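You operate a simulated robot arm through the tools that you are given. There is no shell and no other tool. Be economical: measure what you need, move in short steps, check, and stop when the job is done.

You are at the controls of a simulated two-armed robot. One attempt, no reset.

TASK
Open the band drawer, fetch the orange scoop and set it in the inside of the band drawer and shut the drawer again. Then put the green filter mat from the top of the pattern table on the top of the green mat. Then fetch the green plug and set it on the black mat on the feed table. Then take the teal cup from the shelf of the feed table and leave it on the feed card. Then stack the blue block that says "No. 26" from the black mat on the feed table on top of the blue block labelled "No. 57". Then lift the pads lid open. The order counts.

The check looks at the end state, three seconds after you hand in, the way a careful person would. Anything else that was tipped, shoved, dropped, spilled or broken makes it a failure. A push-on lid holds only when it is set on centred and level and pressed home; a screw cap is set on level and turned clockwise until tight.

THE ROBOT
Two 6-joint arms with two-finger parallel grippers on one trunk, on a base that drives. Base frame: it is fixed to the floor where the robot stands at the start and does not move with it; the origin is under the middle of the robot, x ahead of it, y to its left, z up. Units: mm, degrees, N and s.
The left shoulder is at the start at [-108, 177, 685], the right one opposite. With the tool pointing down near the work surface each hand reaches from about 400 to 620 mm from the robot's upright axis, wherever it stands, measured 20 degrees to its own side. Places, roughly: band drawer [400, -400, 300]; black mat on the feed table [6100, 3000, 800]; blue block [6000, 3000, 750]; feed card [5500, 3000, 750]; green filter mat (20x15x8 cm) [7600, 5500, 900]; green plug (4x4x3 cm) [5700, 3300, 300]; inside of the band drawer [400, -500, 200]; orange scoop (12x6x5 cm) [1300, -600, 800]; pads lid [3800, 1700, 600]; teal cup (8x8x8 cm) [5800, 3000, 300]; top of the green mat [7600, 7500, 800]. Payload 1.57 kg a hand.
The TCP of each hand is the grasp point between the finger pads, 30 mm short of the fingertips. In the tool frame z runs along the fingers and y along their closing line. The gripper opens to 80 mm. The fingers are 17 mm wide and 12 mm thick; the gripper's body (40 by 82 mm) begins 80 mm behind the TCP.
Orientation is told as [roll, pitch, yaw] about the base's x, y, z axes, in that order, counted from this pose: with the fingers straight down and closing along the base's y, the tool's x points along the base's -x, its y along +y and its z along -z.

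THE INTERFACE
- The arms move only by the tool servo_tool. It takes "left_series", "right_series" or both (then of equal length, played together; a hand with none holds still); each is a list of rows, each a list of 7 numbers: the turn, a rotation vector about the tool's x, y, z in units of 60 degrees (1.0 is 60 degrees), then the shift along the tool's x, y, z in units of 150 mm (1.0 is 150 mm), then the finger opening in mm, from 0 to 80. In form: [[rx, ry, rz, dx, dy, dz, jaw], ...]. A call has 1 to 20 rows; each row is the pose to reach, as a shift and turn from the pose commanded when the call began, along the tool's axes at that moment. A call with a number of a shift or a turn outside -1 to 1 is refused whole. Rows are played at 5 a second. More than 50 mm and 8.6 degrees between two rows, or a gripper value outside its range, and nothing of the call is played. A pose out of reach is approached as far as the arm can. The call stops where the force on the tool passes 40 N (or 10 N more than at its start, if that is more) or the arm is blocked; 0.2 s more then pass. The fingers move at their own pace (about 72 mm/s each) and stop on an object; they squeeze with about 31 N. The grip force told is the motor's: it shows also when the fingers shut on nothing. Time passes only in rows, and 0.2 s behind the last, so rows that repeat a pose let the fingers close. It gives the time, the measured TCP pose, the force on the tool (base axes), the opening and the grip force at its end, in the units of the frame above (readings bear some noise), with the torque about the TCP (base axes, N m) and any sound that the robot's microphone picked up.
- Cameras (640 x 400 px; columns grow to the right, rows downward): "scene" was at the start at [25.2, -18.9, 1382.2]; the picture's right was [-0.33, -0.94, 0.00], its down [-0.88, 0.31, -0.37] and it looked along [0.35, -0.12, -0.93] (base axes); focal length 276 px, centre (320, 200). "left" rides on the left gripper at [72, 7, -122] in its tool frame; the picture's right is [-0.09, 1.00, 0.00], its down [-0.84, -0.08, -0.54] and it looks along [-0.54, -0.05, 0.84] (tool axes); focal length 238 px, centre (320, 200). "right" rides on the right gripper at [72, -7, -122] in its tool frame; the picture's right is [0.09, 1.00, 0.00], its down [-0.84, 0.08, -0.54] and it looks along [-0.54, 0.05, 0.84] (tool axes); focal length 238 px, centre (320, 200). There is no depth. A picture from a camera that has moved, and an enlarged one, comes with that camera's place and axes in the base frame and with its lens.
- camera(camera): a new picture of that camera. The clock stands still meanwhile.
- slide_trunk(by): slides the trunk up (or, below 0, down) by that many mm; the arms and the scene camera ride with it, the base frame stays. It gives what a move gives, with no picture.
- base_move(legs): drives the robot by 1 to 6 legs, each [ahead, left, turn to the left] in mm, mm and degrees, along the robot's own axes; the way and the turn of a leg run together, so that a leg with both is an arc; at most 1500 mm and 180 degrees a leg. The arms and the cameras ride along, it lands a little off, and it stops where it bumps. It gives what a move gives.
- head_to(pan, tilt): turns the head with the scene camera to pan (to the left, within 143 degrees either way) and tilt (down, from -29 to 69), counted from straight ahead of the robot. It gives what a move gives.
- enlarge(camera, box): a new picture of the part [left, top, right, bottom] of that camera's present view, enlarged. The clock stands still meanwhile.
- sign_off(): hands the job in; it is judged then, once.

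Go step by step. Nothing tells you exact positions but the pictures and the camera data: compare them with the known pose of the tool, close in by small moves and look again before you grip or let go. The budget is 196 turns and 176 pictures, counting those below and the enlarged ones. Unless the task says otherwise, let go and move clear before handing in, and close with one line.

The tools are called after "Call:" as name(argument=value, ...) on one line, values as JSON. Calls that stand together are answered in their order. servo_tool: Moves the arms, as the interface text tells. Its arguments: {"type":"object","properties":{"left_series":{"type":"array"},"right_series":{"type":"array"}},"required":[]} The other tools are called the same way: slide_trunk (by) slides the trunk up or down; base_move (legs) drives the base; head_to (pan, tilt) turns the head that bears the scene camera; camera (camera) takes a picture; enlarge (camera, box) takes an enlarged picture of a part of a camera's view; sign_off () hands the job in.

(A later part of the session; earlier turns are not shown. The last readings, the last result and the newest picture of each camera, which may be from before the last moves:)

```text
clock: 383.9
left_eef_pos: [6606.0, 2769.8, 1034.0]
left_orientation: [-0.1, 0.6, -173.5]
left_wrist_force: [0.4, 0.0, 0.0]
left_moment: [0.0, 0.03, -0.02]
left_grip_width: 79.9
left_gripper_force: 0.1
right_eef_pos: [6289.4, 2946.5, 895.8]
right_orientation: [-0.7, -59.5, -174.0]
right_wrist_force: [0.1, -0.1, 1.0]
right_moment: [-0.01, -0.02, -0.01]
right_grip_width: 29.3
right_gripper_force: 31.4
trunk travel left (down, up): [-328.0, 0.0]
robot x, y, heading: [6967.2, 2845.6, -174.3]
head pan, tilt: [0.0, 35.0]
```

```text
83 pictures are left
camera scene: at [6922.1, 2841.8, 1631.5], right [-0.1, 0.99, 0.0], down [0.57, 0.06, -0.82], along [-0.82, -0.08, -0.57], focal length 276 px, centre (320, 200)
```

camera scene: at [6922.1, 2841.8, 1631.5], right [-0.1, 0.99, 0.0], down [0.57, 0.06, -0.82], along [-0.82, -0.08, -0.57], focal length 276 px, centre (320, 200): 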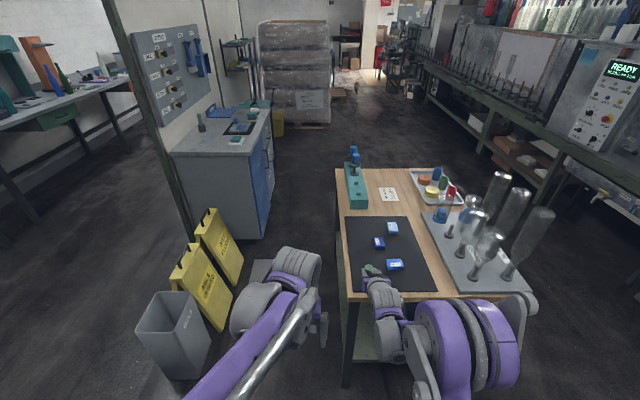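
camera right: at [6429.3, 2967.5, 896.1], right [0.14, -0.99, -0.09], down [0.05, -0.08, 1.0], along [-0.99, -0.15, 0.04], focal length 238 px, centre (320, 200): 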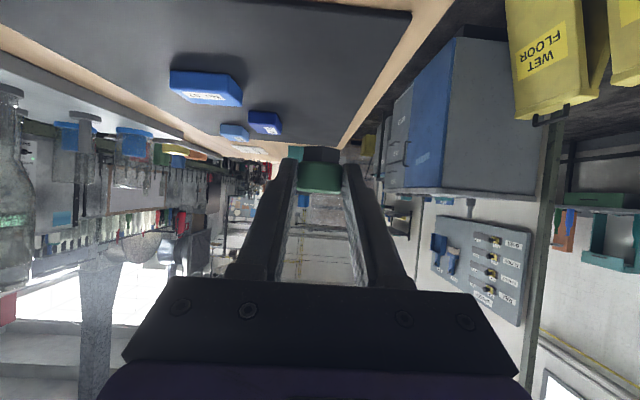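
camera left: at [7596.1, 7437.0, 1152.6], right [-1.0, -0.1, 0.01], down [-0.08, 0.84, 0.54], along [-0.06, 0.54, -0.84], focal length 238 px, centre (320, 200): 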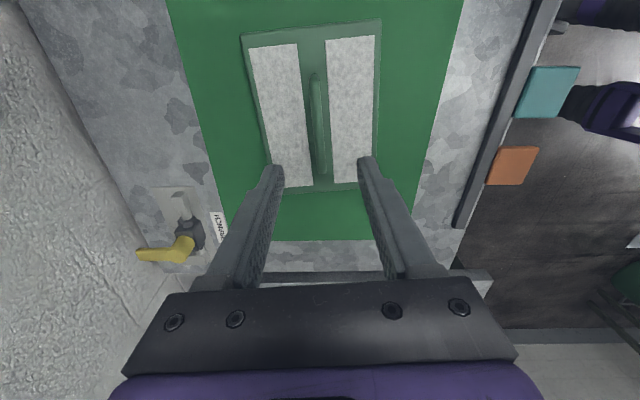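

Call:
servo_tool(right_series=[[0, 0, 0, -0.08, 0, 0.135, 10], [0, 0, 0, -0.16, 0, 0.27, 10], [0, 0, 0, -0.233, 0, 0.404, 10]])

Call:
enlarge(camera="scene", box=[330, 150, 570, 350])

Call:
camera(camera="right")

```text
clock: 384.7
left_eef_pos: [6603.8, 2770.6, 1033.8]
left_orientation: [0.0, 0.6, -173.6]
left_wrist_force: [0.1, -0.3, 0.2]
left_moment: [-0.03, -0.01, 0.02]
left_grip_width: 80.1
left_gripper_force: 0.1
right_eef_pos: [6218.9, 2940.9, 896.0]
right_orientation: [-0.6, -59.4, -174.0]
right_wrist_force: [-0.1, 0.2, -0.4]
right_moment: [0.01, -0.06, -0.02]
right_grip_width: 29.1
right_gripper_force: 31.2
trunk travel left (down, up): [-328.0, 0.0]
robot x, y, heading: [6969.6, 2847.6, -174.0]
head pan, tilt: [0.0, 35.0]
```

```text
2.00 times, centred on (450, 250) of scene
camera zoom: at [6920.6, 2841.8, 1631.8], right [-0.1, 0.99, 0.0], down [0.57, 0.06, -0.82], along [-0.81, -0.08, -0.57], focal length 552 px, centre (60, 100)
```

zoom: 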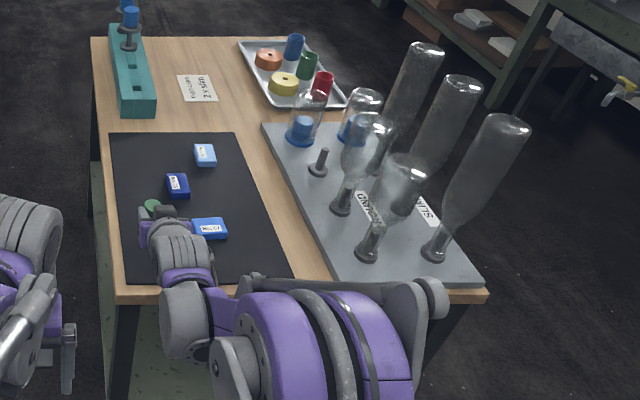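

```text
81 pictures are left
camera right: at [6358.6, 2960.9, 896.2], right [0.14, -0.99, -0.09], down [0.05, -0.08, 1.0], along [-0.99, -0.15, 0.04], focal length 238 px, centre (320, 200)
```

right: 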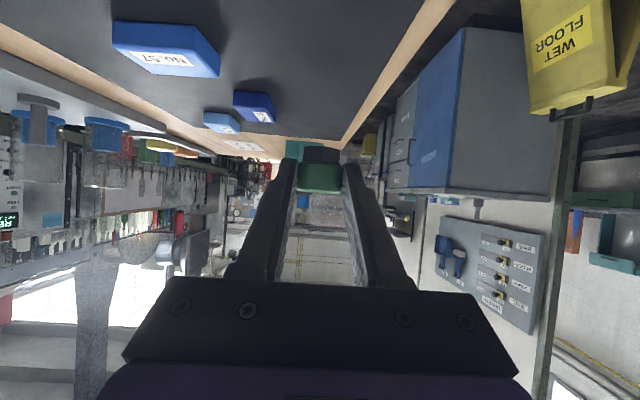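

Call:
servo_tool(right_series=[[0, 0, 0, 0.1, 0, 0.058, 10], [0, 0, 0, 0.2, 0, 0.115, 10], [0, 0, 0, 0.26, 0, 0.15, 10], [0, 0, 0, 0.3, 0, 0.173, 10]])

Call:
camera(camera="right")

```text
clock: 385.7
left_eef_pos: [6604.6, 2770.5, 1035.0]
left_orientation: [-0.1, 0.6, -173.4]
left_wrist_force: [0.5, 0.3, 0.9]
left_moment: [-0.02, -0.01, -0.01]
left_grip_width: 80.0
left_gripper_force: 0.0
right_eef_pos: [6219.7, 2940.0, 844.6]
right_orientation: [-0.8, -59.5, -174.0]
right_wrist_force: [0.2, -0.2, 0.1]
right_moment: [0.02, -0.03, 0.01]
right_grip_width: 29.3
right_gripper_force: 31.1
trunk travel left (down, up): [-328.0, 0.0]
robot x, y, heading: [6965.1, 2847.2, -173.8]
head pan, tilt: [0.0, 35.0]
```

```text
80 pictures are left
camera right: at [6359.2, 2960.9, 844.2], right [0.14, -0.99, -0.09], down [0.05, -0.08, 1.0], along [-0.99, -0.15, 0.04], focal length 238 px, centre (320, 200)
```

right: 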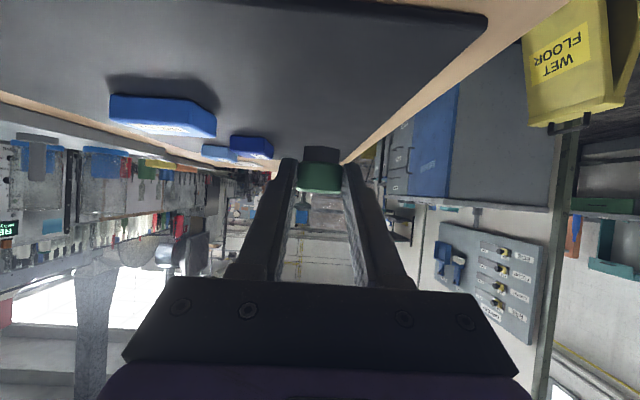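

Call:
servo_tool(right_series=[[0, 0, 0, 0.017, 0, 0.01, 10], [0, 0, 0, 0.034, 0, 0.02, 10], [0, 0, 0, 0.051, 0, 0.03, 10], [0, 0, 0, 0.068, 0, 0.04, 10], [0, 0, 0, 0.085, 0, 0.05, 10], [0, 0, 0, 0.1, 0, 0.058, 10]])

Call:
camera(camera="right")

```text
clock: 387.1
left_eef_pos: [6605.8, 2770.2, 1034.5]
left_orientation: [0.0, 0.6, -173.5]
left_wrist_force: [0.3, -0.3, -0.2]
left_moment: [0.01, -0.03, 0.01]
left_grip_width: 80.0
left_gripper_force: 0.1
right_eef_pos: [6219.6, 2941.7, 827.1]
right_orientation: [-0.7, -59.6, -174.1]
right_wrist_force: [0.5, -0.9, 0.3]
right_moment: [-0.01, 0.0, 0.04]
right_grip_width: 29.3
right_gripper_force: 31.1
trunk travel left (down, up): [-328.0, 0.0]
robot x, y, heading: [6965.2, 2847.1, -174.0]
head pan, tilt: [0.0, 35.0]
```

```text
79 pictures are left
camera right: at [6359.5, 2961.0, 827.6], right [0.14, -0.99, -0.09], down [0.05, -0.08, 1.0], along [-0.99, -0.15, 0.04], focal length 238 px, centre (320, 200)
```

right: 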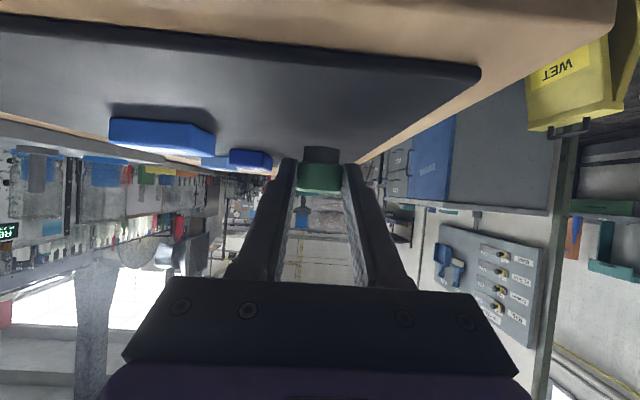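

Call:
servo_tool(right_series=[[0, 0, 0, 0.03, 0, 0.017, 10], [0, 0, 0, 0.06, 0, 0.034, 10], [0, 0, 0, 0.077, 0, 0.044, 10], [0, 0, 0, 0.094, 0, 0.054, 10], [0, 0, 0, 0.111, 0, 0.064, 10], [0, 0, 0, 0.128, 0, 0.074, 10], [0, 0, 0, 0.145, 0, 0.084, 10], [0, 0, 0, 0.162, 0, 0.094, 10]])

Call:
camera(camera="right")

```text
clock: 388.7
left_eef_pos: [6607.9, 2769.8, 1035.1]
left_orientation: [-0.2, 0.3, -173.5]
left_wrist_force: [-0.3, 0.4, -0.3]
left_moment: [0.01, 0.0, -0.01]
left_grip_width: 79.9
left_gripper_force: 0.0
right_eef_pos: [6220.3, 2939.2, 808.7]
right_orientation: [-0.6, -60.4, -174.1]
right_wrist_force: [1.9, 1.3, 26.6]
right_moment: [-0.26, 0.46, -0.02]
right_grip_width: 29.1
right_gripper_force: 30.9
trunk travel left (down, up): [-328.0, 0.0]
robot x, y, heading: [6966.5, 2844.3, -174.2]
head pan, tilt: [0.0, 35.0]
stopped in row 7 (right hand): the force on the tool passed its limit at 44 N (the readings are from after the stop); the commanded pose is now the measured one
```

```text
78 pictures are left
camera right: at [6360.0, 2961.0, 806.0], right [0.14, -0.99, -0.08], down [0.07, -0.08, 0.99], along [-0.99, -0.14, 0.06], focal length 238 px, centre (320, 200)
```

right: 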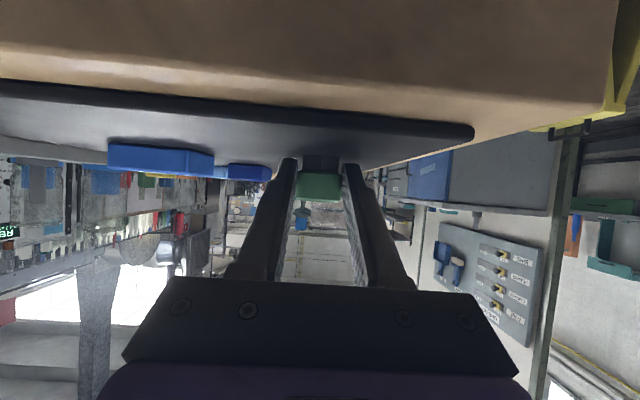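

Call:
servo_tool(right_series=[[0, 0, 0, -0.006, 0, -0.003, 10], [0, 0, 0, -0.006, 0, -0.003, 40], [0, 0, 0, -0.006, 0, -0.003, 60]])

Call:
camera(camera="right")

```text
clock: 389.5
left_eef_pos: [6607.1, 2773.7, 1036.2]
left_orientation: [0.1, 0.4, -173.6]
left_wrist_force: [-0.2, 0.4, -0.6]
left_moment: [-0.01, 0.03, 0.02]
left_grip_width: 80.2
left_gripper_force: 0.1
right_eef_pos: [6219.6, 2945.2, 808.8]
right_orientation: [-0.4, -60.4, -174.4]
right_wrist_force: [-1.3, 22.2, 30.8]
right_moment: [-0.27, 0.64, -0.74]
right_grip_width: 40.9
right_gripper_force: 0.0
trunk travel left (down, up): [-328.0, 0.0]
robot x, y, heading: [6968.8, 2844.8, -174.2]
head pan, tilt: [0.0, 35.0]
```

```text
77 pictures are left
camera right: at [6359.6, 2965.7, 806.2], right [0.14, -0.99, -0.08], down [0.06, -0.08, 0.99], along [-0.99, -0.14, 0.05], focal length 238 px, centre (320, 200)
```

right: 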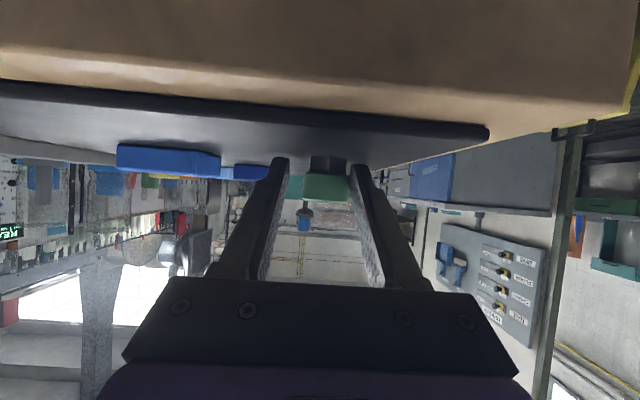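

Call:
servo_tool(right_series=[[0, 0, 0, -0.03, 0, -0.017, 60], [0, 0, 0, -0.06, 0, -0.034, 60], [0, 0, 0, -0.06, 0, -0.034, 60]])

Call:
camera(camera="right")

```text
clock: 390.3
left_eef_pos: [6604.5, 2770.9, 1033.6]
left_orientation: [0.0, 0.6, -173.4]
left_wrist_force: [-0.4, -0.3, 0.0]
left_moment: [0.0, -0.01, 0.01]
left_grip_width: 80.2
left_gripper_force: 0.0
right_eef_pos: [6217.5, 2938.6, 815.1]
right_orientation: [-0.5, -59.8, -174.0]
right_wrist_force: [-0.3, 0.3, 0.3]
right_moment: [0.01, 0.04, -0.01]
right_grip_width: 60.0
right_gripper_force: 0.1
trunk travel left (down, up): [-328.0, 0.0]
robot x, y, heading: [6966.0, 2848.4, -174.1]
head pan, tilt: [0.0, 35.0]
```

```text
76 pictures are left
camera right: at [6358.1, 2960.2, 814.4], right [0.14, -0.99, -0.08], down [0.06, -0.08, 1.0], along [-0.99, -0.15, 0.05], focal length 238 px, centre (320, 200)
```

right: 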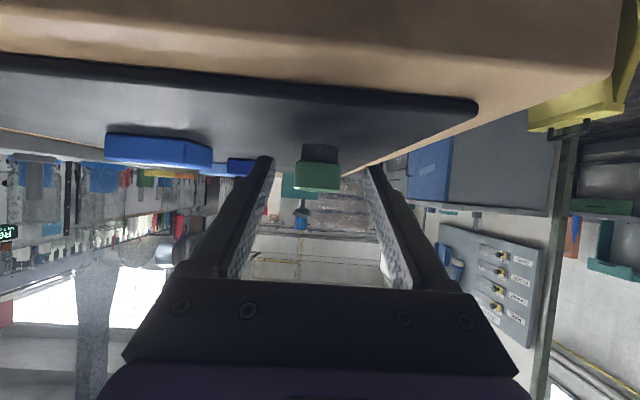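

Call:
servo_tool(right_series=[[0, 0, 0, -0.12, 0, -0.07, 60], [0, 0, 0, -0.3, 0, -0.17, 60], [0, 0, 0, -0.5, 0, -0.29, 60]])

Call:
base_move(legs=[[-180, 0, 0]])

Call:
enlarge(camera="scene", box=[300, 140, 520, 290])

```text
clock: 391.1
left_eef_pos: [6605.2, 2770.9, 1034.6]
left_orientation: [0.0, 0.5, -173.5]
left_wrist_force: [0.0, 0.3, -0.3]
left_moment: [0.01, 0.0, 0.0]
left_grip_width: 80.0
left_gripper_force: 0.1
right_eef_pos: [6220.4, 2940.3, 904.2]
right_orientation: [-0.6, -60.0, -174.1]
right_wrist_force: [-0.2, 0.2, -0.3]
right_moment: [-0.01, -0.01, 0.03]
right_grip_width: 60.2
right_gripper_force: 0.0
trunk travel left (down, up): [-328.0, 0.0]
robot x, y, heading: [6967.0, 2847.6, -174.2]
head pan, tilt: [0.0, 35.0]
```

```text
clock: 392.6
left_eef_pos: [6782.8, 2788.9, 1035.7]
left_orientation: [-0.1, 0.5, -173.5]
left_wrist_force: [0.3, 0.5, 0.1]
left_moment: [-0.01, -0.01, -0.03]
left_grip_width: 80.0
left_gripper_force: 0.0
right_eef_pos: [6397.7, 2958.9, 904.3]
right_orientation: [-0.6, -60.0, -174.1]
right_wrist_force: [0.3, 0.3, 0.7]
right_moment: [0.01, -0.03, 0.01]
right_grip_width: 59.9
right_gripper_force: 0.0
trunk travel left (down, up): [-328.0, 0.0]
robot x, y, heading: [7142.6, 2865.3, -174.0]
head pan, tilt: [0.0, 35.0]
```

```text
2.67 times, centred on (410, 215) of scene
camera zoom: at [7099.1, 2860.1, 1632.0], right [-0.1, 0.99, 0.0], down [0.57, 0.06, -0.82], along [-0.81, -0.08, -0.57], focal length 737 px, centre (80, 160)
```

zoom: 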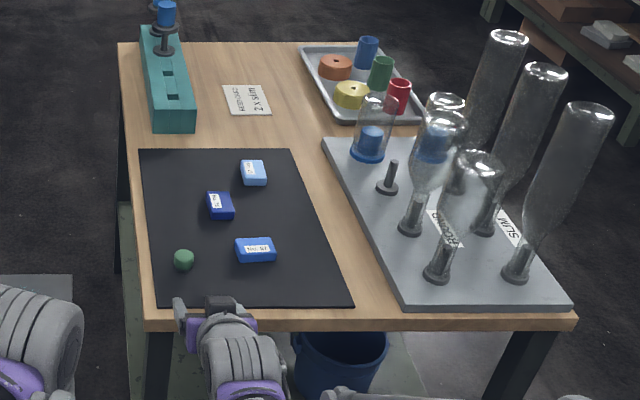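

Call:
servo_tool(left_series=[[0, -0.14, 0, -0.14, 0, 0, 80], [0, -0.28, 0, -0.28, 0, 0, 80], [0, -0.42, 0, -0.42, 0, 0, 80], [0, -0.56, 0, -0.56, 0, 0, 80], [0, -0.7, 0, -0.7, 0, 0, 80], [0, -0.84, 0, -0.84, 0, 0, 80], [0, -1.0, 0, -1, 0, 0, 80]], right_series=[[0, 0.14, 0, 0.07, 0, -0.12, 60], [0, 0.28, 0, 0.14, 0, -0.24, 60], [0, 0.42, 0, 0.21, 0, -0.36, 60], [0, 0.56, 0, 0.28, 0, -0.48, 60], [0, 0.7, 0, 0.35, 0, -0.6, 60], [0, 0.84, 0, 0.43, 0, -0.74, 60], [0, 0.98, 0, 0.5, 0, -0.87, 60]])

Call:
servo_tool(right_series=[[0, 0, 0, 0.3, 0, 0, 60], [0, 0, 0, 0.6, 0, 0, 60], [0, 0, 0, 0.9, 0, 0, 60], [0, 0, 0, 1, 0, 0, 60]])

Call:
base_move(legs=[[0, -1490, 0], [0, -160, 0], [1450, 0, 0]])

```text
refused: row 7 steps farther than a row can; nothing moved
```

```text
clock: 393.6
left_eef_pos: [6782.8, 2788.9, 1033.5]
left_orientation: [0.0, 0.7, -173.5]
left_wrist_force: [0.1, -0.1, -0.2]
left_moment: [0.03, 0.0, 0.0]
left_grip_width: 80.2
left_gripper_force: 0.0
right_eef_pos: [6472.3, 2964.5, 773.5]
right_orientation: [-0.6, -60.1, -174.1]
right_wrist_force: [0.8, 0.3, 0.6]
right_moment: [-0.01, -0.02, -0.01]
right_grip_width: 60.0
right_gripper_force: 0.1
trunk travel left (down, up): [-328.0, 0.0]
robot x, y, heading: [7149.4, 2865.7, -174.0]
head pan, tilt: [0.0, 35.0]
```

```text
clock: 415.3
left_eef_pos: [5187.1, 4284.5, 1033.8]
left_orientation: [0.0, 0.6, -172.7]
left_wrist_force: [-1.1, -0.1, 0.6]
left_moment: [-0.01, 0.01, -0.02]
left_grip_width: 80.0
left_gripper_force: 0.0
right_eef_pos: [4873.1, 4457.3, 773.6]
right_orientation: [-0.6, -60.0, -173.3]
right_wrist_force: [0.1, -0.3, 0.2]
right_moment: [-0.02, 0.01, 0.0]
right_grip_width: 60.1
right_gripper_force: 0.0
trunk travel left (down, up): [-328.0, 0.0]
robot x, y, heading: [5547.6, 4365.1, -173.3]
head pan, tilt: [0.0, 35.0]
```

Call:
servo_tool(left_series=[[0, -0.14, 0, -0.14, 0, 0, 80], [0, -0.28, 0, -0.28, 0, 0, 80], [0, -0.42, 0, -0.42, 0, 0, 80], [0, -0.56, 0, -0.56, 0, 0, 80], [0, -0.7, 0, -0.7, 0, 0, 80], [0, -0.84, 0, -0.84, 0, 0, 80], [0, -0.98, 0, -0.98, 0, 0, 80]], right_series=[[0, 0.14, 0, 0.07, 0, -0.12, 60], [0, 0.28, 0, 0.14, 0, -0.24, 60], [0, 0.42, 0, 0.21, 0, -0.36, 60], [0, 0.56, 0, 0.28, 0, -0.48, 60], [0, 0.7, 0, 0.35, 0, -0.6, 60], [0, 0.84, 0, 0.43, 0, -0.74, 60], [0, 0.98, 0, 0.5, 0, -0.87, 60]])

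Call:
servo_tool(right_series=[[0, 0, 0, 0.25, 0, -0.1, 60], [0, 0, 0, 0.5, 0, -0.2, 60], [0, 0, 0, 0.75, 0, -0.3, 60], [0, 0, 0, 1, 0, -0.4, 60]])

Call:
base_move(legs=[[0, 0, 89.5]])

Call:
slide_trunk(by=-327)

Call:
camera(camera="left")

Call:
camera(camera="scene")

```text
clock: 416.9
left_eef_pos: [5038.8, 4266.3, 1034.1]
left_orientation: [-0.1, -58.4, -172.8]
left_wrist_force: [0.2, 0.0, 0.8]
left_moment: [-0.03, -0.02, 0.01]
left_grip_width: 80.1
left_gripper_force: 0.1
right_eef_pos: [5023.8, 4475.2, 775.3]
right_orientation: [-0.2, -1.0, -173.7]
right_wrist_force: [-0.5, 0.7, -0.4]
right_moment: [-0.02, 0.02, -0.02]
right_grip_width: 60.2
right_gripper_force: 0.0
trunk travel left (down, up): [-328.0, 0.0]
robot x, y, heading: [5545.3, 4366.9, -173.3]
head pan, tilt: [0.0, 35.0]
```

```text
clock: 417.9
left_eef_pos: [5040.8, 4266.4, 1034.9]
left_orientation: [-0.1, -58.2, -172.8]
left_wrist_force: [0.0, 0.1, -0.1]
left_moment: [0.02, -0.01, 0.0]
left_grip_width: 80.1
left_gripper_force: 0.1
right_eef_pos: [5175.8, 4485.6, 831.3]
right_orientation: [-0.3, -1.2, -173.7]
right_wrist_force: [1.0, 1.8, 0.0]
right_moment: [0.02, 0.0, -0.01]
right_grip_width: 60.0
right_gripper_force: 0.1
trunk travel left (down, up): [-328.0, 0.0]
robot x, y, heading: [5546.6, 4366.1, -173.3]
head pan, tilt: [0.0, 35.0]
```

```text
clock: 422.0
left_eef_pos: [5631.9, 3854.0, 1032.9]
left_orientation: [0.0, -58.1, -84.5]
left_wrist_force: [0.0, 0.4, -0.1]
left_moment: [-0.04, -0.04, 0.0]
left_grip_width: 79.9
left_gripper_force: 0.1
right_eef_pos: [5415.7, 3998.0, 831.1]
right_orientation: [-0.3, -1.2, -85.6]
right_wrist_force: [-0.1, -0.2, 0.2]
right_moment: [0.0, 0.01, 0.0]
right_grip_width: 60.0
right_gripper_force: 0.1
trunk travel left (down, up): [-328.0, 0.0]
robot x, y, heading: [5547.4, 4370.4, -85.4]
head pan, tilt: [0.0, 35.0]
```

```text
clock: 425.2
left_eef_pos: [5630.9, 3855.4, 707.1]
left_orientation: [-0.1, -58.2, -84.6]
left_wrist_force: [-0.2, 0.2, 0.5]
left_moment: [0.0, 0.02, -0.02]
left_grip_width: 79.7
left_gripper_force: 0.1
right_eef_pos: [5415.2, 3997.5, 504.6]
right_orientation: [-0.3, -1.2, -85.5]
right_wrist_force: [0.4, 0.5, 0.4]
right_moment: [-0.02, 0.02, -0.02]
right_grip_width: 60.1
right_gripper_force: 0.1
trunk travel left (down, up): [-1.0, 327.0]
robot x, y, heading: [5545.8, 4367.0, -85.0]
head pan, tilt: [0.0, 35.0]
```

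```text
74 pictures are left
camera left: at [5625.8, 3996.6, 709.7], right [1.0, 0.05, 0.08], down [-0.08, 0.01, 1.0], along [0.04, -1.0, 0.02], focal length 238 px, centre (320, 200)
```

left: 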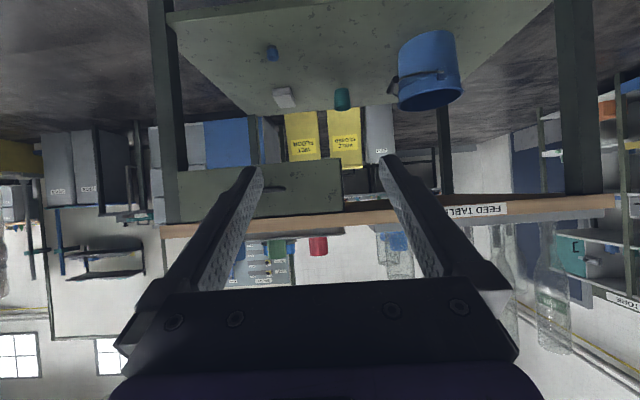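

```text
73 pictures are left
camera scene: at [5555.1, 4269.1, 1299.1], right [-1.0, -0.08, 0.0], down [-0.05, 0.57, -0.82], along [0.07, -0.82, -0.57], focal length 276 px, centre (320, 200)
```

scene: 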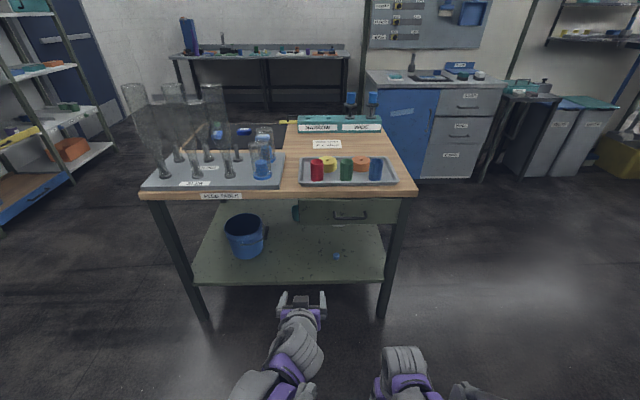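

Call:
base_move(legs=[[0, 0, -5]])

Call:
servo_tool(left_series=[[0, 0, 0, 0.1, 0.03, 0.25, 80], [0, 0, 0, 0.25, 0.08, 0.45, 80], [0, 0, 0, 0.49, 0.135, 0.67, 80]])

Call:
servo_tool(left_series=[[0, 0, 0, 0.16, 0.04, 0.22, 80], [0, 0, 0, 0.32, 0.08, 0.44, 80], [0, 0, 0, 0.49, 0.135, 0.67, 80]])

Call:
servo_tool(left_series=[[0, 0, 0, 0.16, 0.04, 0.22, 80], [0, 0, 0, 0.32, 0.08, 0.44, 80], [0, 0, 0, 0.49, 0.135, 0.67, 80]])

Call:
camera(camera="left")

```text
clock: 426.1
left_eef_pos: [5586.8, 3850.8, 707.0]
left_orientation: [-0.2, -58.1, -89.5]
left_wrist_force: [0.3, 0.4, 0.3]
left_moment: [-0.04, 0.01, 0.01]
left_grip_width: 80.4
left_gripper_force: 0.1
right_eef_pos: [5384.8, 4010.4, 505.0]
right_orientation: [-0.3, -1.2, -90.6]
right_wrist_force: [0.0, 0.2, 0.0]
right_moment: [0.02, 0.03, 0.0]
right_grip_width: 60.2
right_gripper_force: 0.1
trunk travel left (down, up): [-1.0, 327.0]
robot x, y, heading: [5547.3, 4363.1, -90.2]
head pan, tilt: [0.0, 35.0]
```

```text
clock: 426.9
left_eef_pos: [5607.9, 3803.1, 591.3]
left_orientation: [-0.1, -58.1, -89.5]
left_wrist_force: [-0.1, -0.4, 0.5]
left_moment: [0.0, 0.01, -0.01]
left_grip_width: 79.7
left_gripper_force: 0.1
right_eef_pos: [5385.1, 4009.4, 505.0]
right_orientation: [-0.2, -1.2, -90.6]
right_wrist_force: [-0.2, 0.5, -0.1]
right_moment: [0.03, -0.01, 0.0]
right_grip_width: 60.2
right_gripper_force: 0.1
trunk travel left (down, up): [-1.0, 327.0]
robot x, y, heading: [5547.7, 4370.3, -90.2]
head pan, tilt: [0.0, 35.0]
```

```text
clock: 427.7
left_eef_pos: [5626.5, 3757.1, 475.5]
left_orientation: [0.0, -58.2, -89.6]
left_wrist_force: [0.3, 0.0, -0.8]
left_moment: [0.0, -0.01, 0.01]
left_grip_width: 79.9
left_gripper_force: 0.0
right_eef_pos: [5385.2, 4008.6, 504.1]
right_orientation: [-0.3, -1.3, -90.7]
right_wrist_force: [-0.4, -0.1, -0.3]
right_moment: [-0.01, 0.02, 0.01]
right_grip_width: 60.0
right_gripper_force: 0.0
trunk travel left (down, up): [-1.0, 327.0]
robot x, y, heading: [5549.3, 4369.0, -90.4]
head pan, tilt: [0.0, 35.0]
```

```text
clock: 428.5
left_eef_pos: [5648.7, 3710.1, 362.4]
left_orientation: [0.0, -58.2, -89.6]
left_wrist_force: [-0.4, -0.1, -0.1]
left_moment: [0.02, 0.02, 0.0]
left_grip_width: 79.6
left_gripper_force: 0.1
right_eef_pos: [5385.1, 4009.1, 504.1]
right_orientation: [-0.3, -1.2, -90.7]
right_wrist_force: [-0.2, 0.2, 0.0]
right_moment: [0.01, -0.01, -0.01]
right_grip_width: 59.8
right_gripper_force: 0.0
trunk travel left (down, up): [-1.0, 327.0]
robot x, y, heading: [5548.1, 4365.5, -90.3]
head pan, tilt: [0.0, 35.0]
```

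```text
72 pictures are left
camera left: at [5655.0, 3851.6, 364.6], right [1.0, -0.04, 0.08], down [-0.08, 0.02, 1.0], along [-0.04, -1.0, 0.02], focal length 238 px, centre (320, 200)
```

left: 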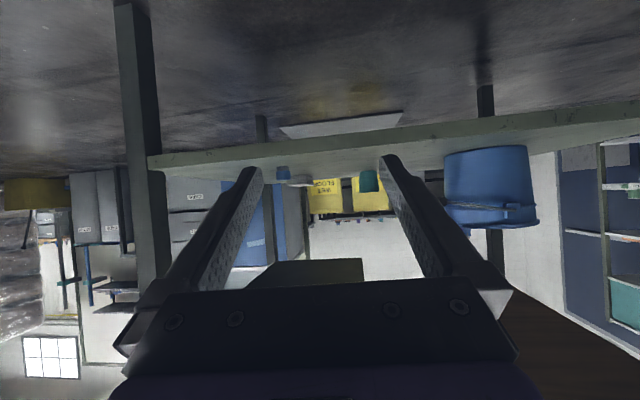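

Call:
servo_tool(left_series=[[0, 0, 0, -0.08, 0, 0.13, 80], [0, 0, 0, -0.16, 0, 0.26, 80], [0, 0, 0, -0.24, 0, 0.39, 80]])

Call:
base_move(legs=[[0, 133, 0], [260, 0, 0]])

Call:
camera(camera="left")

Call:
camera(camera="scene")

```text
clock: 429.3
left_eef_pos: [5649.0, 3642.7, 361.6]
left_orientation: [0.0, -58.1, -89.6]
left_wrist_force: [0.2, 0.0, -0.7]
left_moment: [-0.03, -0.03, 0.02]
left_grip_width: 80.1
left_gripper_force: 0.0
right_eef_pos: [5385.1, 4010.8, 504.9]
right_orientation: [-0.3, -1.3, -90.6]
right_wrist_force: [-0.4, -0.7, -0.6]
right_moment: [-0.04, 0.01, -0.01]
right_grip_width: 59.7
right_gripper_force: 0.0
trunk travel left (down, up): [-1.0, 327.0]
robot x, y, heading: [5546.6, 4367.2, -90.2]
head pan, tilt: [0.0, 35.0]
```

```text
clock: 432.6
left_eef_pos: [5780.2, 3380.9, 361.8]
left_orientation: [-0.1, -58.2, -89.6]
left_wrist_force: [0.4, -1.2, -0.8]
left_moment: [0.02, 0.0, -0.02]
left_grip_width: 79.8
left_gripper_force: 0.0
right_eef_pos: [5516.6, 3747.7, 504.7]
right_orientation: [-0.3, -1.1, -90.5]
right_wrist_force: [0.6, -0.7, 0.5]
right_moment: [0.03, -0.02, 0.02]
right_grip_width: 60.2
right_gripper_force: 0.0
trunk travel left (down, up): [-1.0, 327.0]
robot x, y, heading: [5679.7, 4106.8, -90.2]
head pan, tilt: [0.0, 35.0]
```

```text
71 pictures are left
camera left: at [5786.4, 3522.1, 364.3], right [1.0, -0.04, 0.08], down [-0.08, 0.02, 1.0], along [-0.04, -1.0, 0.02], focal length 238 px, centre (320, 200)
```

left: 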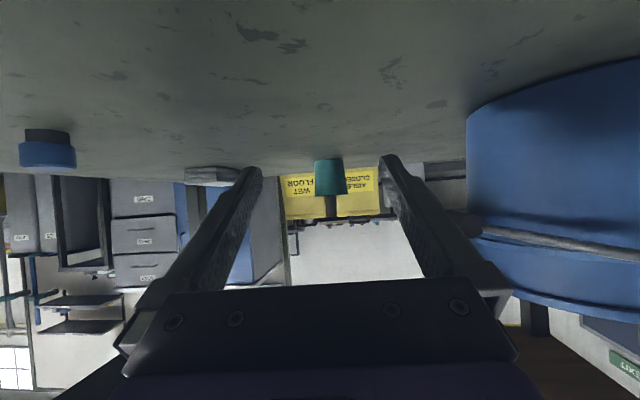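

```text
70 pictures are left
camera scene: at [5678.9, 4006.3, 1299.1], right [-1.0, 0.0, 0.0], down [0.0, 0.57, -0.82], along [0.0, -0.82, -0.57], focal length 276 px, centre (320, 200)
```

scene: 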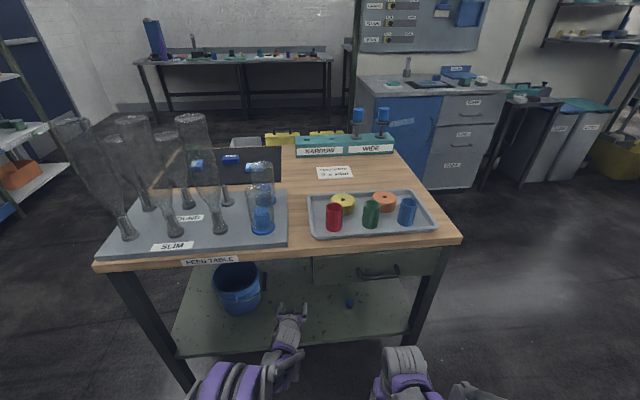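

Call:
servo_tool(left_series=[[0, 0, 0, -0.08, 0, 0.13, 80], [0, 0, 0, -0.16, 0, 0.26, 80], [0, 0, 0, -0.24, 0, 0.39, 80], [0, 0, 0, -0.32, 0, 0.52, 80]])

Call:
enlarge(camera="scene", box=[140, 220, 420, 400])

```text
clock: 433.6
left_eef_pos: [5780.2, 3289.0, 362.3]
left_orientation: [-0.2, -58.2, -89.6]
left_wrist_force: [0.1, -0.2, -0.7]
left_moment: [0.02, 0.01, -0.01]
left_grip_width: 79.8
left_gripper_force: 0.1
right_eef_pos: [5515.6, 3748.0, 504.1]
right_orientation: [-0.3, -1.1, -90.6]
right_wrist_force: [0.3, 0.5, -0.7]
right_moment: [0.01, 0.01, 0.0]
right_grip_width: 60.1
right_gripper_force: 0.0
trunk travel left (down, up): [-1.0, 327.0]
robot x, y, heading: [5679.0, 4104.4, -90.1]
head pan, tilt: [0.0, 35.0]
```

```text
2.22 times, centred on (280, 310) of scene
camera zoom: at [5678.9, 4006.4, 1299.1], right [-1.0, 0.0, 0.0], down [0.0, 0.57, -0.82], along [0.0, -0.82, -0.57], focal length 614 px, centre (409, -44)
```

zoom: 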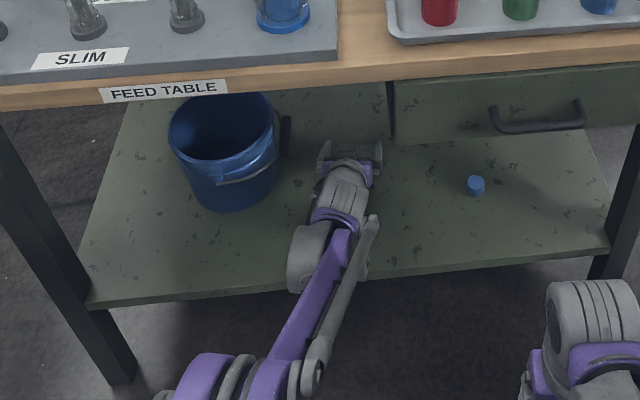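

Call:
base_move(legs=[[120, 0, 0]])

Call:
camera(camera="left")

```text
clock: 434.9
left_eef_pos: [5779.8, 3171.0, 361.5]
left_orientation: [-0.1, -58.1, -89.6]
left_wrist_force: [0.4, -0.4, 0.9]
left_moment: [0.0, -0.02, 0.0]
left_grip_width: 79.7
left_gripper_force: 0.1
right_eef_pos: [5516.8, 3629.3, 504.5]
right_orientation: [-0.3, -1.2, -90.6]
right_wrist_force: [1.0, -0.3, 0.0]
right_moment: [0.0, -0.01, -0.02]
right_grip_width: 59.7
right_gripper_force: 0.1
trunk travel left (down, up): [-1.0, 327.0]
robot x, y, heading: [5680.0, 3984.3, -90.1]
head pan, tilt: [0.0, 35.0]
```

```text
68 pictures are left
camera left: at [5786.6, 3313.3, 364.0], right [1.0, -0.04, 0.08], down [-0.08, 0.02, 1.0], along [-0.04, -1.0, 0.02], focal length 238 px, centre (320, 200)
```

left: 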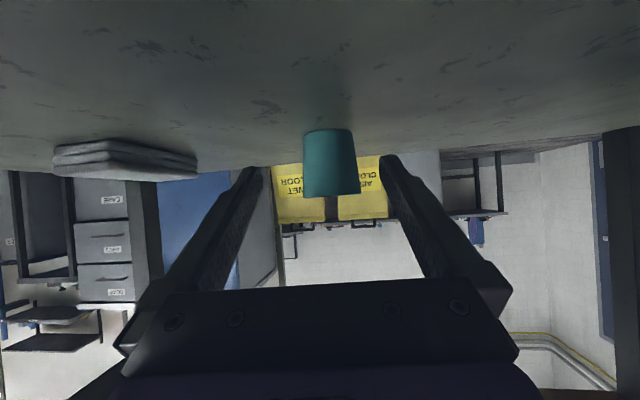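

Call:
servo_tool(left_series=[[0, 0, 0, 0.06, 0.03, 0.04, 80], [0, 0, 0, 0.125, 0.067, 0.077, 80]])

Call:
base_move(legs=[[92, 0, 0]])

Call:
camera(camera="left")

```text
clock: 435.5
left_eef_pos: [5791.4, 3172.5, 339.3]
left_orientation: [0.0, -58.3, -89.6]
left_wrist_force: [0.5, 0.5, -0.2]
left_moment: [0.0, 0.02, 0.0]
left_grip_width: 80.2
left_gripper_force: 0.1
right_eef_pos: [5516.7, 3629.8, 505.4]
right_orientation: [-0.3, -1.3, -90.6]
right_wrist_force: [0.5, -0.1, 0.5]
right_moment: [-0.02, -0.01, -0.03]
right_grip_width: 59.9
right_gripper_force: 0.1
trunk travel left (down, up): [-1.0, 327.0]
robot x, y, heading: [5680.4, 3990.0, -90.1]
head pan, tilt: [0.0, 35.0]
```

```text
clock: 436.7
left_eef_pos: [5789.2, 3082.0, 340.8]
left_orientation: [-0.1, -58.3, -89.5]
left_wrist_force: [0.3, 0.2, -0.1]
left_moment: [-0.04, 0.0, 0.0]
left_grip_width: 80.1
left_gripper_force: 0.2
right_eef_pos: [5516.3, 3548.1, 502.5]
right_orientation: [-0.3, -0.9, -90.6]
right_wrist_force: [0.2, 0.2, -0.3]
right_moment: [-0.03, 0.02, 0.0]
right_grip_width: 60.2
right_gripper_force: 0.0
trunk travel left (down, up): [-1.0, 327.0]
robot x, y, heading: [5674.7, 3896.3, -90.3]
head pan, tilt: [0.0, 35.0]
stopped in leg 1: the robot was blocked; the commanded pose is now the measured one
```

```text
67 pictures are left
camera left: at [5795.6, 3224.2, 342.8], right [1.0, -0.04, 0.08], down [-0.08, 0.02, 1.0], along [-0.04, -1.0, 0.02], focal length 238 px, centre (320, 200)
```

left: 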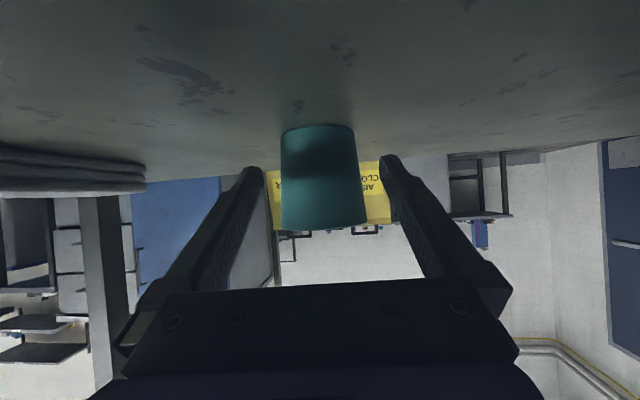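

Call:
servo_tool(right_series=[[0, 0, 0, 0.1, 0, 0, 60], [0, 0, 0, 0.2, 0, 0, 60], [0, 0, 0, 0.3, 0, 0, 60]], left_series=[[0, 0, 0, 0, 0, 0, 80], [0, 0, 0, -0.035, 0, 0.057, 80], [0, 0, 0, -0.07, 0, 0.113, 80]])

Call:
camera(camera="left")

Call:
camera(camera="scene")

```text
clock: 437.5
left_eef_pos: [5791.2, 3074.5, 348.4]
left_orientation: [-0.1, -58.1, -89.5]
left_wrist_force: [-0.1, 0.1, 0.8]
left_moment: [0.03, 0.03, 0.01]
left_grip_width: 80.1
left_gripper_force: 0.1
left hand out of reach, approached as far as the arm can: row 2, 3
right_eef_pos: [5516.0, 3592.4, 502.6]
right_orientation: [-0.3, -0.7, -90.5]
right_wrist_force: [0.5, 0.2, -1.4]
right_moment: [-0.02, 0.0, -0.01]
right_grip_width: 60.2
right_gripper_force: 0.1
trunk travel left (down, up): [-1.0, 327.0]
robot x, y, heading: [5681.0, 3901.1, -90.1]
head pan, tilt: [0.0, 35.0]
```

```text
66 pictures are left
camera left: at [5796.4, 3215.1, 350.5], right [1.0, -0.04, 0.08], down [-0.08, 0.02, 1.0], along [-0.04, -1.0, 0.02], focal length 238 px, centre (320, 200)
```

left: 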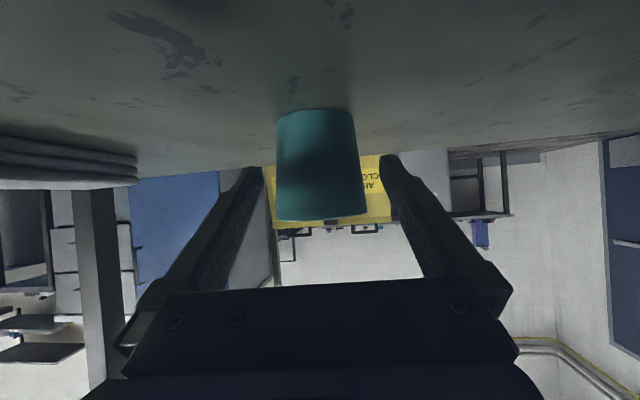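

```text
65 pictures are left
camera scene: at [5678.2, 3798.4, 1299.1], right [-1.0, 0.0, 0.0], down [0.0, 0.57, -0.82], along [0.0, -0.82, -0.57], focal length 276 px, centre (320, 200)
```

scene: 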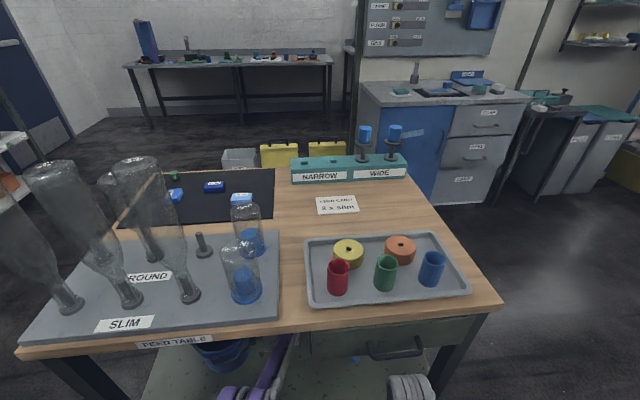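

Call:
base_move(legs=[[20, 0, 0]])

Call:
servo_tool(left_series=[[0, 0, 0, 0.04, 0, 0.025, 80], [0, 0, 0, 0.04, 0, 0.025, 60], [0, 0, 0, 0.04, 0, 0.025, 40], [0, 0, 0, 0.04, 0, 0.025, 40], [0, 0, 0, 0.04, 0, 0.025, 40]])

Call:
camera(camera="left")

```text
clock: 438.3
left_eef_pos: [5789.1, 3053.8, 346.9]
left_orientation: [-0.1, -58.2, -89.5]
left_wrist_force: [0.1, -0.1, -0.5]
left_moment: [0.02, -0.04, -0.01]
left_grip_width: 80.0
left_gripper_force: 0.0
right_eef_pos: [5515.5, 3572.5, 501.1]
right_orientation: [-0.2, -0.8, -90.5]
right_wrist_force: [-0.1, -0.2, 0.3]
right_moment: [0.0, 0.03, -0.03]
right_grip_width: 60.0
right_gripper_force: 0.0
trunk travel left (down, up): [-1.0, 327.0]
robot x, y, heading: [5680.9, 3876.3, -90.2]
head pan, tilt: [0.0, 35.0]
```

```text
clock: 439.5
left_eef_pos: [5789.7, 3057.2, 343.8]
left_orientation: [0.0, -58.2, -89.5]
left_wrist_force: [0.7, 0.4, 0.1]
left_moment: [0.0, 0.01, 0.04]
left_grip_width: 66.3
left_gripper_force: 31.0
left hand out of reach, approached as far as the arm can: row 1, 2, 3, 4, 5
right_eef_pos: [5516.1, 3571.4, 502.6]
right_orientation: [-0.4, -0.8, -90.6]
right_wrist_force: [-0.5, -0.4, -0.1]
right_moment: [0.01, -0.02, -0.04]
right_grip_width: 60.1
right_gripper_force: 0.1
trunk travel left (down, up): [-1.0, 327.0]
robot x, y, heading: [5680.8, 3877.0, -90.1]
head pan, tilt: [0.0, 35.0]
```

```text
64 pictures are left
camera left: at [5796.2, 3198.2, 345.9], right [1.0, -0.04, 0.08], down [-0.08, 0.02, 1.0], along [-0.04, -1.0, 0.02], focal length 238 px, centre (320, 200)
```

left: 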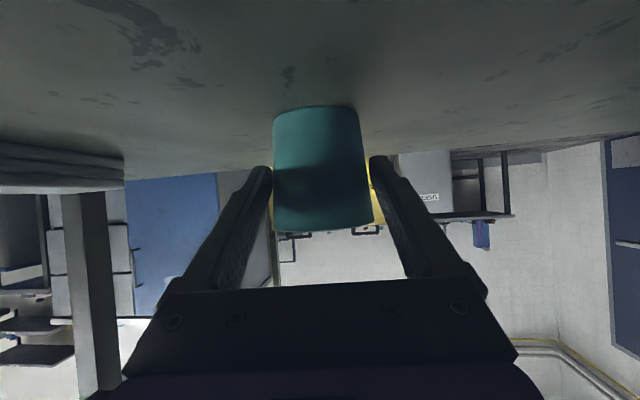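

Call:
servo_tool(left_series=[[0, 0, 0, -0.07, 0, -0.044, 40], [0, 0, 0, -0.14, 0, -0.088, 40], [0, 0, 0, -0.2, 0, -0.13, 40]])

Call:
base_move(legs=[[-150, 0, 0]])

Call:
camera(camera="left")

```text
clock: 440.3
left_eef_pos: [5790.4, 3057.3, 379.9]
left_orientation: [0.0, -58.1, -89.4]
left_wrist_force: [-0.4, 0.6, 0.3]
left_moment: [0.0, 0.01, 0.03]
left_grip_width: 66.8
left_gripper_force: 31.4
right_eef_pos: [5515.9, 3573.0, 503.1]
right_orientation: [-0.3, -0.8, -90.6]
right_wrist_force: [0.5, 0.2, -0.5]
right_moment: [0.03, 0.0, -0.02]
right_grip_width: 59.9
right_gripper_force: 0.1
trunk travel left (down, up): [-1.0, 327.0]
robot x, y, heading: [5679.7, 3874.7, -90.2]
head pan, tilt: [0.0, 35.0]
```

```text
clock: 441.6
left_eef_pos: [5790.9, 3205.5, 378.8]
left_orientation: [-0.1, -58.3, -89.6]
left_wrist_force: [-0.2, 0.4, 0.3]
left_moment: [0.04, 0.0, 0.0]
left_grip_width: 66.9
left_gripper_force: 31.0
right_eef_pos: [5516.3, 3720.7, 502.6]
right_orientation: [-0.3, -0.8, -90.5]
right_wrist_force: [0.8, -0.6, 0.3]
right_moment: [0.02, 0.01, 0.0]
right_grip_width: 60.0
right_gripper_force: 0.1
trunk travel left (down, up): [-1.0, 327.0]
robot x, y, heading: [5680.5, 4023.0, -90.3]
head pan, tilt: [0.0, 35.0]
```

```text
63 pictures are left
camera left: at [5796.7, 3347.0, 381.7], right [1.0, -0.04, 0.08], down [-0.08, 0.02, 1.0], along [-0.04, -1.0, 0.02], focal length 238 px, centre (320, 200)
```

left: 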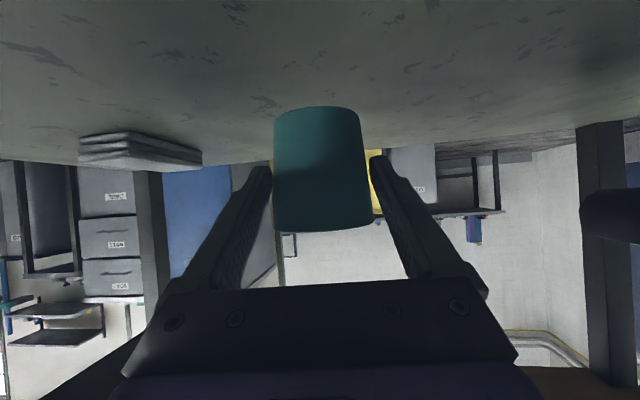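

Call:
base_move(legs=[[-415, 0, 0]])

Call:
slide_trunk(by=327)

Call:
servo_tool(left_series=[[0, 0, 0, 0.01, 0, -0.25, 40], [0, 0, 0, 0.02, 0, -0.5, 40], [0, 0, 0, 0.03, 0, -0.75, 40], [0, 0, 0, 0.04, 0, -0.95, 40]])

Call:
servo_tool(left_series=[[0, 0, 0, 0.01, 0, -0.25, 40], [0, 0, 0, 0.02, 0, -0.5, 40], [0, 0, 0, 0.03, 0, -0.75, 40], [0, 0, 0, 0.04, 0, -0.95, 40]])

Call:
head_to(pan=-60, tilt=30)

Call:
camera(camera="scene")

```text
clock: 444.2
left_eef_pos: [5787.5, 3613.4, 378.9]
left_orientation: [-0.2, -58.2, -89.9]
left_wrist_force: [-0.2, -0.7, -0.7]
left_moment: [0.0, -0.02, 0.04]
left_grip_width: 66.7
left_gripper_force: 31.2
right_eef_pos: [5516.8, 4130.0, 503.2]
right_orientation: [-0.3, -0.8, -90.8]
right_wrist_force: [-0.1, -0.3, -0.6]
right_moment: [0.03, 0.01, 0.0]
right_grip_width: 60.3
right_gripper_force: 0.0
trunk travel left (down, up): [-1.0, 327.0]
robot x, y, heading: [5681.0, 4437.0, -90.8]
head pan, tilt: [0.0, 35.0]
```

```text
clock: 447.4
left_eef_pos: [5788.5, 3614.7, 706.0]
left_orientation: [-0.2, -58.1, -89.8]
left_wrist_force: [0.5, 1.5, -0.6]
left_moment: [-0.01, -0.03, 0.0]
left_grip_width: 66.8
left_gripper_force: 31.0
right_eef_pos: [5518.5, 4131.7, 829.4]
right_orientation: [-0.3, -0.8, -90.8]
right_wrist_force: [-0.3, -0.2, -0.6]
right_moment: [0.0, 0.01, 0.01]
right_grip_width: 59.9
right_gripper_force: 0.0
trunk travel left (down, up): [-328.0, 0.0]
robot x, y, heading: [5681.7, 4433.3, -90.4]
head pan, tilt: [0.0, 35.0]
```

```text
clock: 448.4
left_eef_pos: [5789.1, 3738.9, 775.3]
left_orientation: [0.0, -58.2, -89.9]
left_wrist_force: [0.5, 0.2, -0.5]
left_moment: [0.01, 0.0, 0.01]
left_grip_width: 66.1
left_gripper_force: 30.8
right_eef_pos: [5517.0, 4130.0, 828.5]
right_orientation: [-0.3, -0.9, -90.9]
right_wrist_force: [0.0, 0.5, -0.4]
right_moment: [0.04, 0.01, 0.02]
right_grip_width: 60.0
right_gripper_force: 0.1
trunk travel left (down, up): [-328.0, 0.0]
robot x, y, heading: [5680.7, 4435.7, -90.7]
head pan, tilt: [0.0, 35.0]
```

```text
clock: 449.4
left_eef_pos: [5789.4, 3863.3, 844.8]
left_orientation: [-0.2, -58.2, -89.8]
left_wrist_force: [0.6, 0.5, -1.1]
left_moment: [-0.01, -0.01, -0.02]
left_grip_width: 66.3
left_gripper_force: 31.1
right_eef_pos: [5518.0, 4130.9, 829.3]
right_orientation: [-0.3, -0.9, -90.7]
right_wrist_force: [0.1, -0.3, 0.0]
right_moment: [-0.05, 0.0, 0.02]
right_grip_width: 60.0
right_gripper_force: 0.1
trunk travel left (down, up): [-328.0, 0.0]
robot x, y, heading: [5680.5, 4430.1, -90.7]
head pan, tilt: [0.0, 35.0]
```

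```text
clock: 450.7
left_eef_pos: [5789.0, 3861.5, 843.1]
left_orientation: [-0.1, -58.2, -89.7]
left_wrist_force: [-0.5, 0.5, -0.8]
left_moment: [-0.02, 0.01, 0.0]
left_grip_width: 66.4
left_gripper_force: 30.4
right_eef_pos: [5518.5, 4128.6, 828.9]
right_orientation: [-0.3, -0.8, -90.8]
right_wrist_force: [-0.2, 0.1, 0.2]
right_moment: [-0.01, -0.01, -0.01]
right_grip_width: 59.9
right_gripper_force: 0.0
trunk travel left (down, up): [-328.0, 0.0]
robot x, y, heading: [5680.4, 4435.3, -90.4]
head pan, tilt: [-60.0, 30.0]
```

```text
62 pictures are left
camera scene: at [5603.5, 4431.9, 1639.5], right [-0.49, 0.87, 0.0], down [0.44, 0.25, -0.87], along [-0.75, -0.43, -0.5], focal length 276 px, centre (320, 200)
```

scene: 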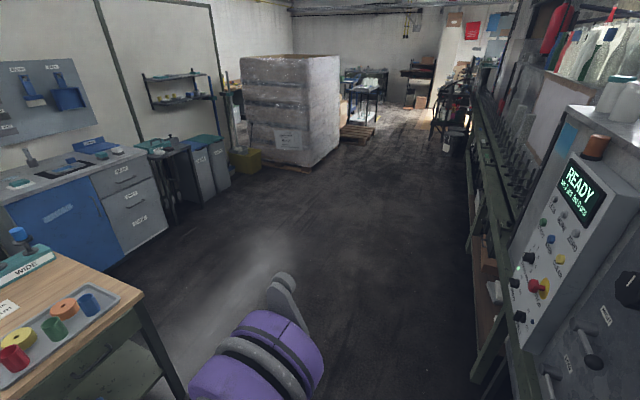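

Call:
base_move(legs=[[200, 0, 0], [0, -1050, 0], [0, 0, 91], [0, -1150, 0]])

Call:
head_to(pan=0, tilt=38)

Call:
camera(camera="scene")

```text
clock: 475.2
left_eef_pos: [5266.6, 3222.5, 843.8]
left_orientation: [-0.1, -58.1, 3.8]
left_wrist_force: [0.1, 0.6, -0.3]
left_moment: [0.0, 0.03, -0.02]
left_grip_width: 65.3
left_gripper_force: 31.6
right_eef_pos: [5015.9, 2934.2, 828.6]
right_orientation: [-0.3, -0.8, 2.7]
right_wrist_force: [0.3, -0.3, 0.2]
right_moment: [0.02, 0.0, -0.05]
right_grip_width: 59.9
right_gripper_force: 0.1
trunk travel left (down, up): [-328.0, 0.0]
robot x, y, heading: [4699.3, 3078.5, 3.4]
head pan, tilt: [-60.0, 30.0]
```

```text
clock: 476.6
left_eef_pos: [5265.5, 3222.7, 844.0]
left_orientation: [-0.1, -58.2, 3.8]
left_wrist_force: [0.3, 0.0, -1.7]
left_moment: [0.02, 0.03, 0.04]
left_grip_width: 65.3
left_gripper_force: 30.9
right_eef_pos: [5016.3, 2934.6, 829.0]
right_orientation: [-0.2, -0.7, 2.7]
right_wrist_force: [0.5, 0.0, 0.2]
right_moment: [0.01, -0.01, -0.03]
right_grip_width: 60.0
right_gripper_force: 0.0
trunk travel left (down, up): [-328.0, 0.0]
robot x, y, heading: [4707.1, 3078.1, 3.1]
head pan, tilt: [0.0, 38.0]
```

```text
61 pictures are left
camera scene: at [4745.4, 3081.8, 1627.2], right [0.05, -1.0, 0.0], down [-0.61, -0.03, -0.79], along [0.79, 0.04, -0.62], focal length 276 px, centre (320, 200)
```

scene: 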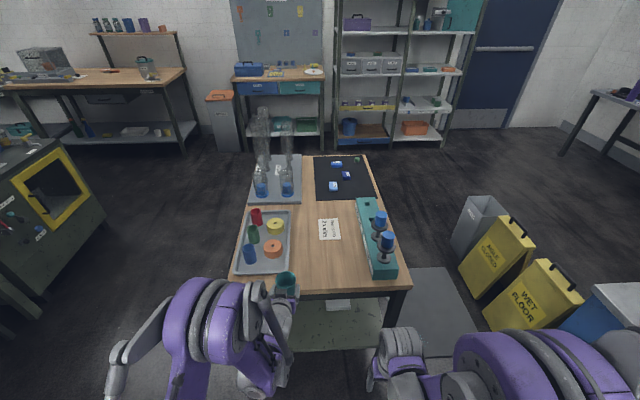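

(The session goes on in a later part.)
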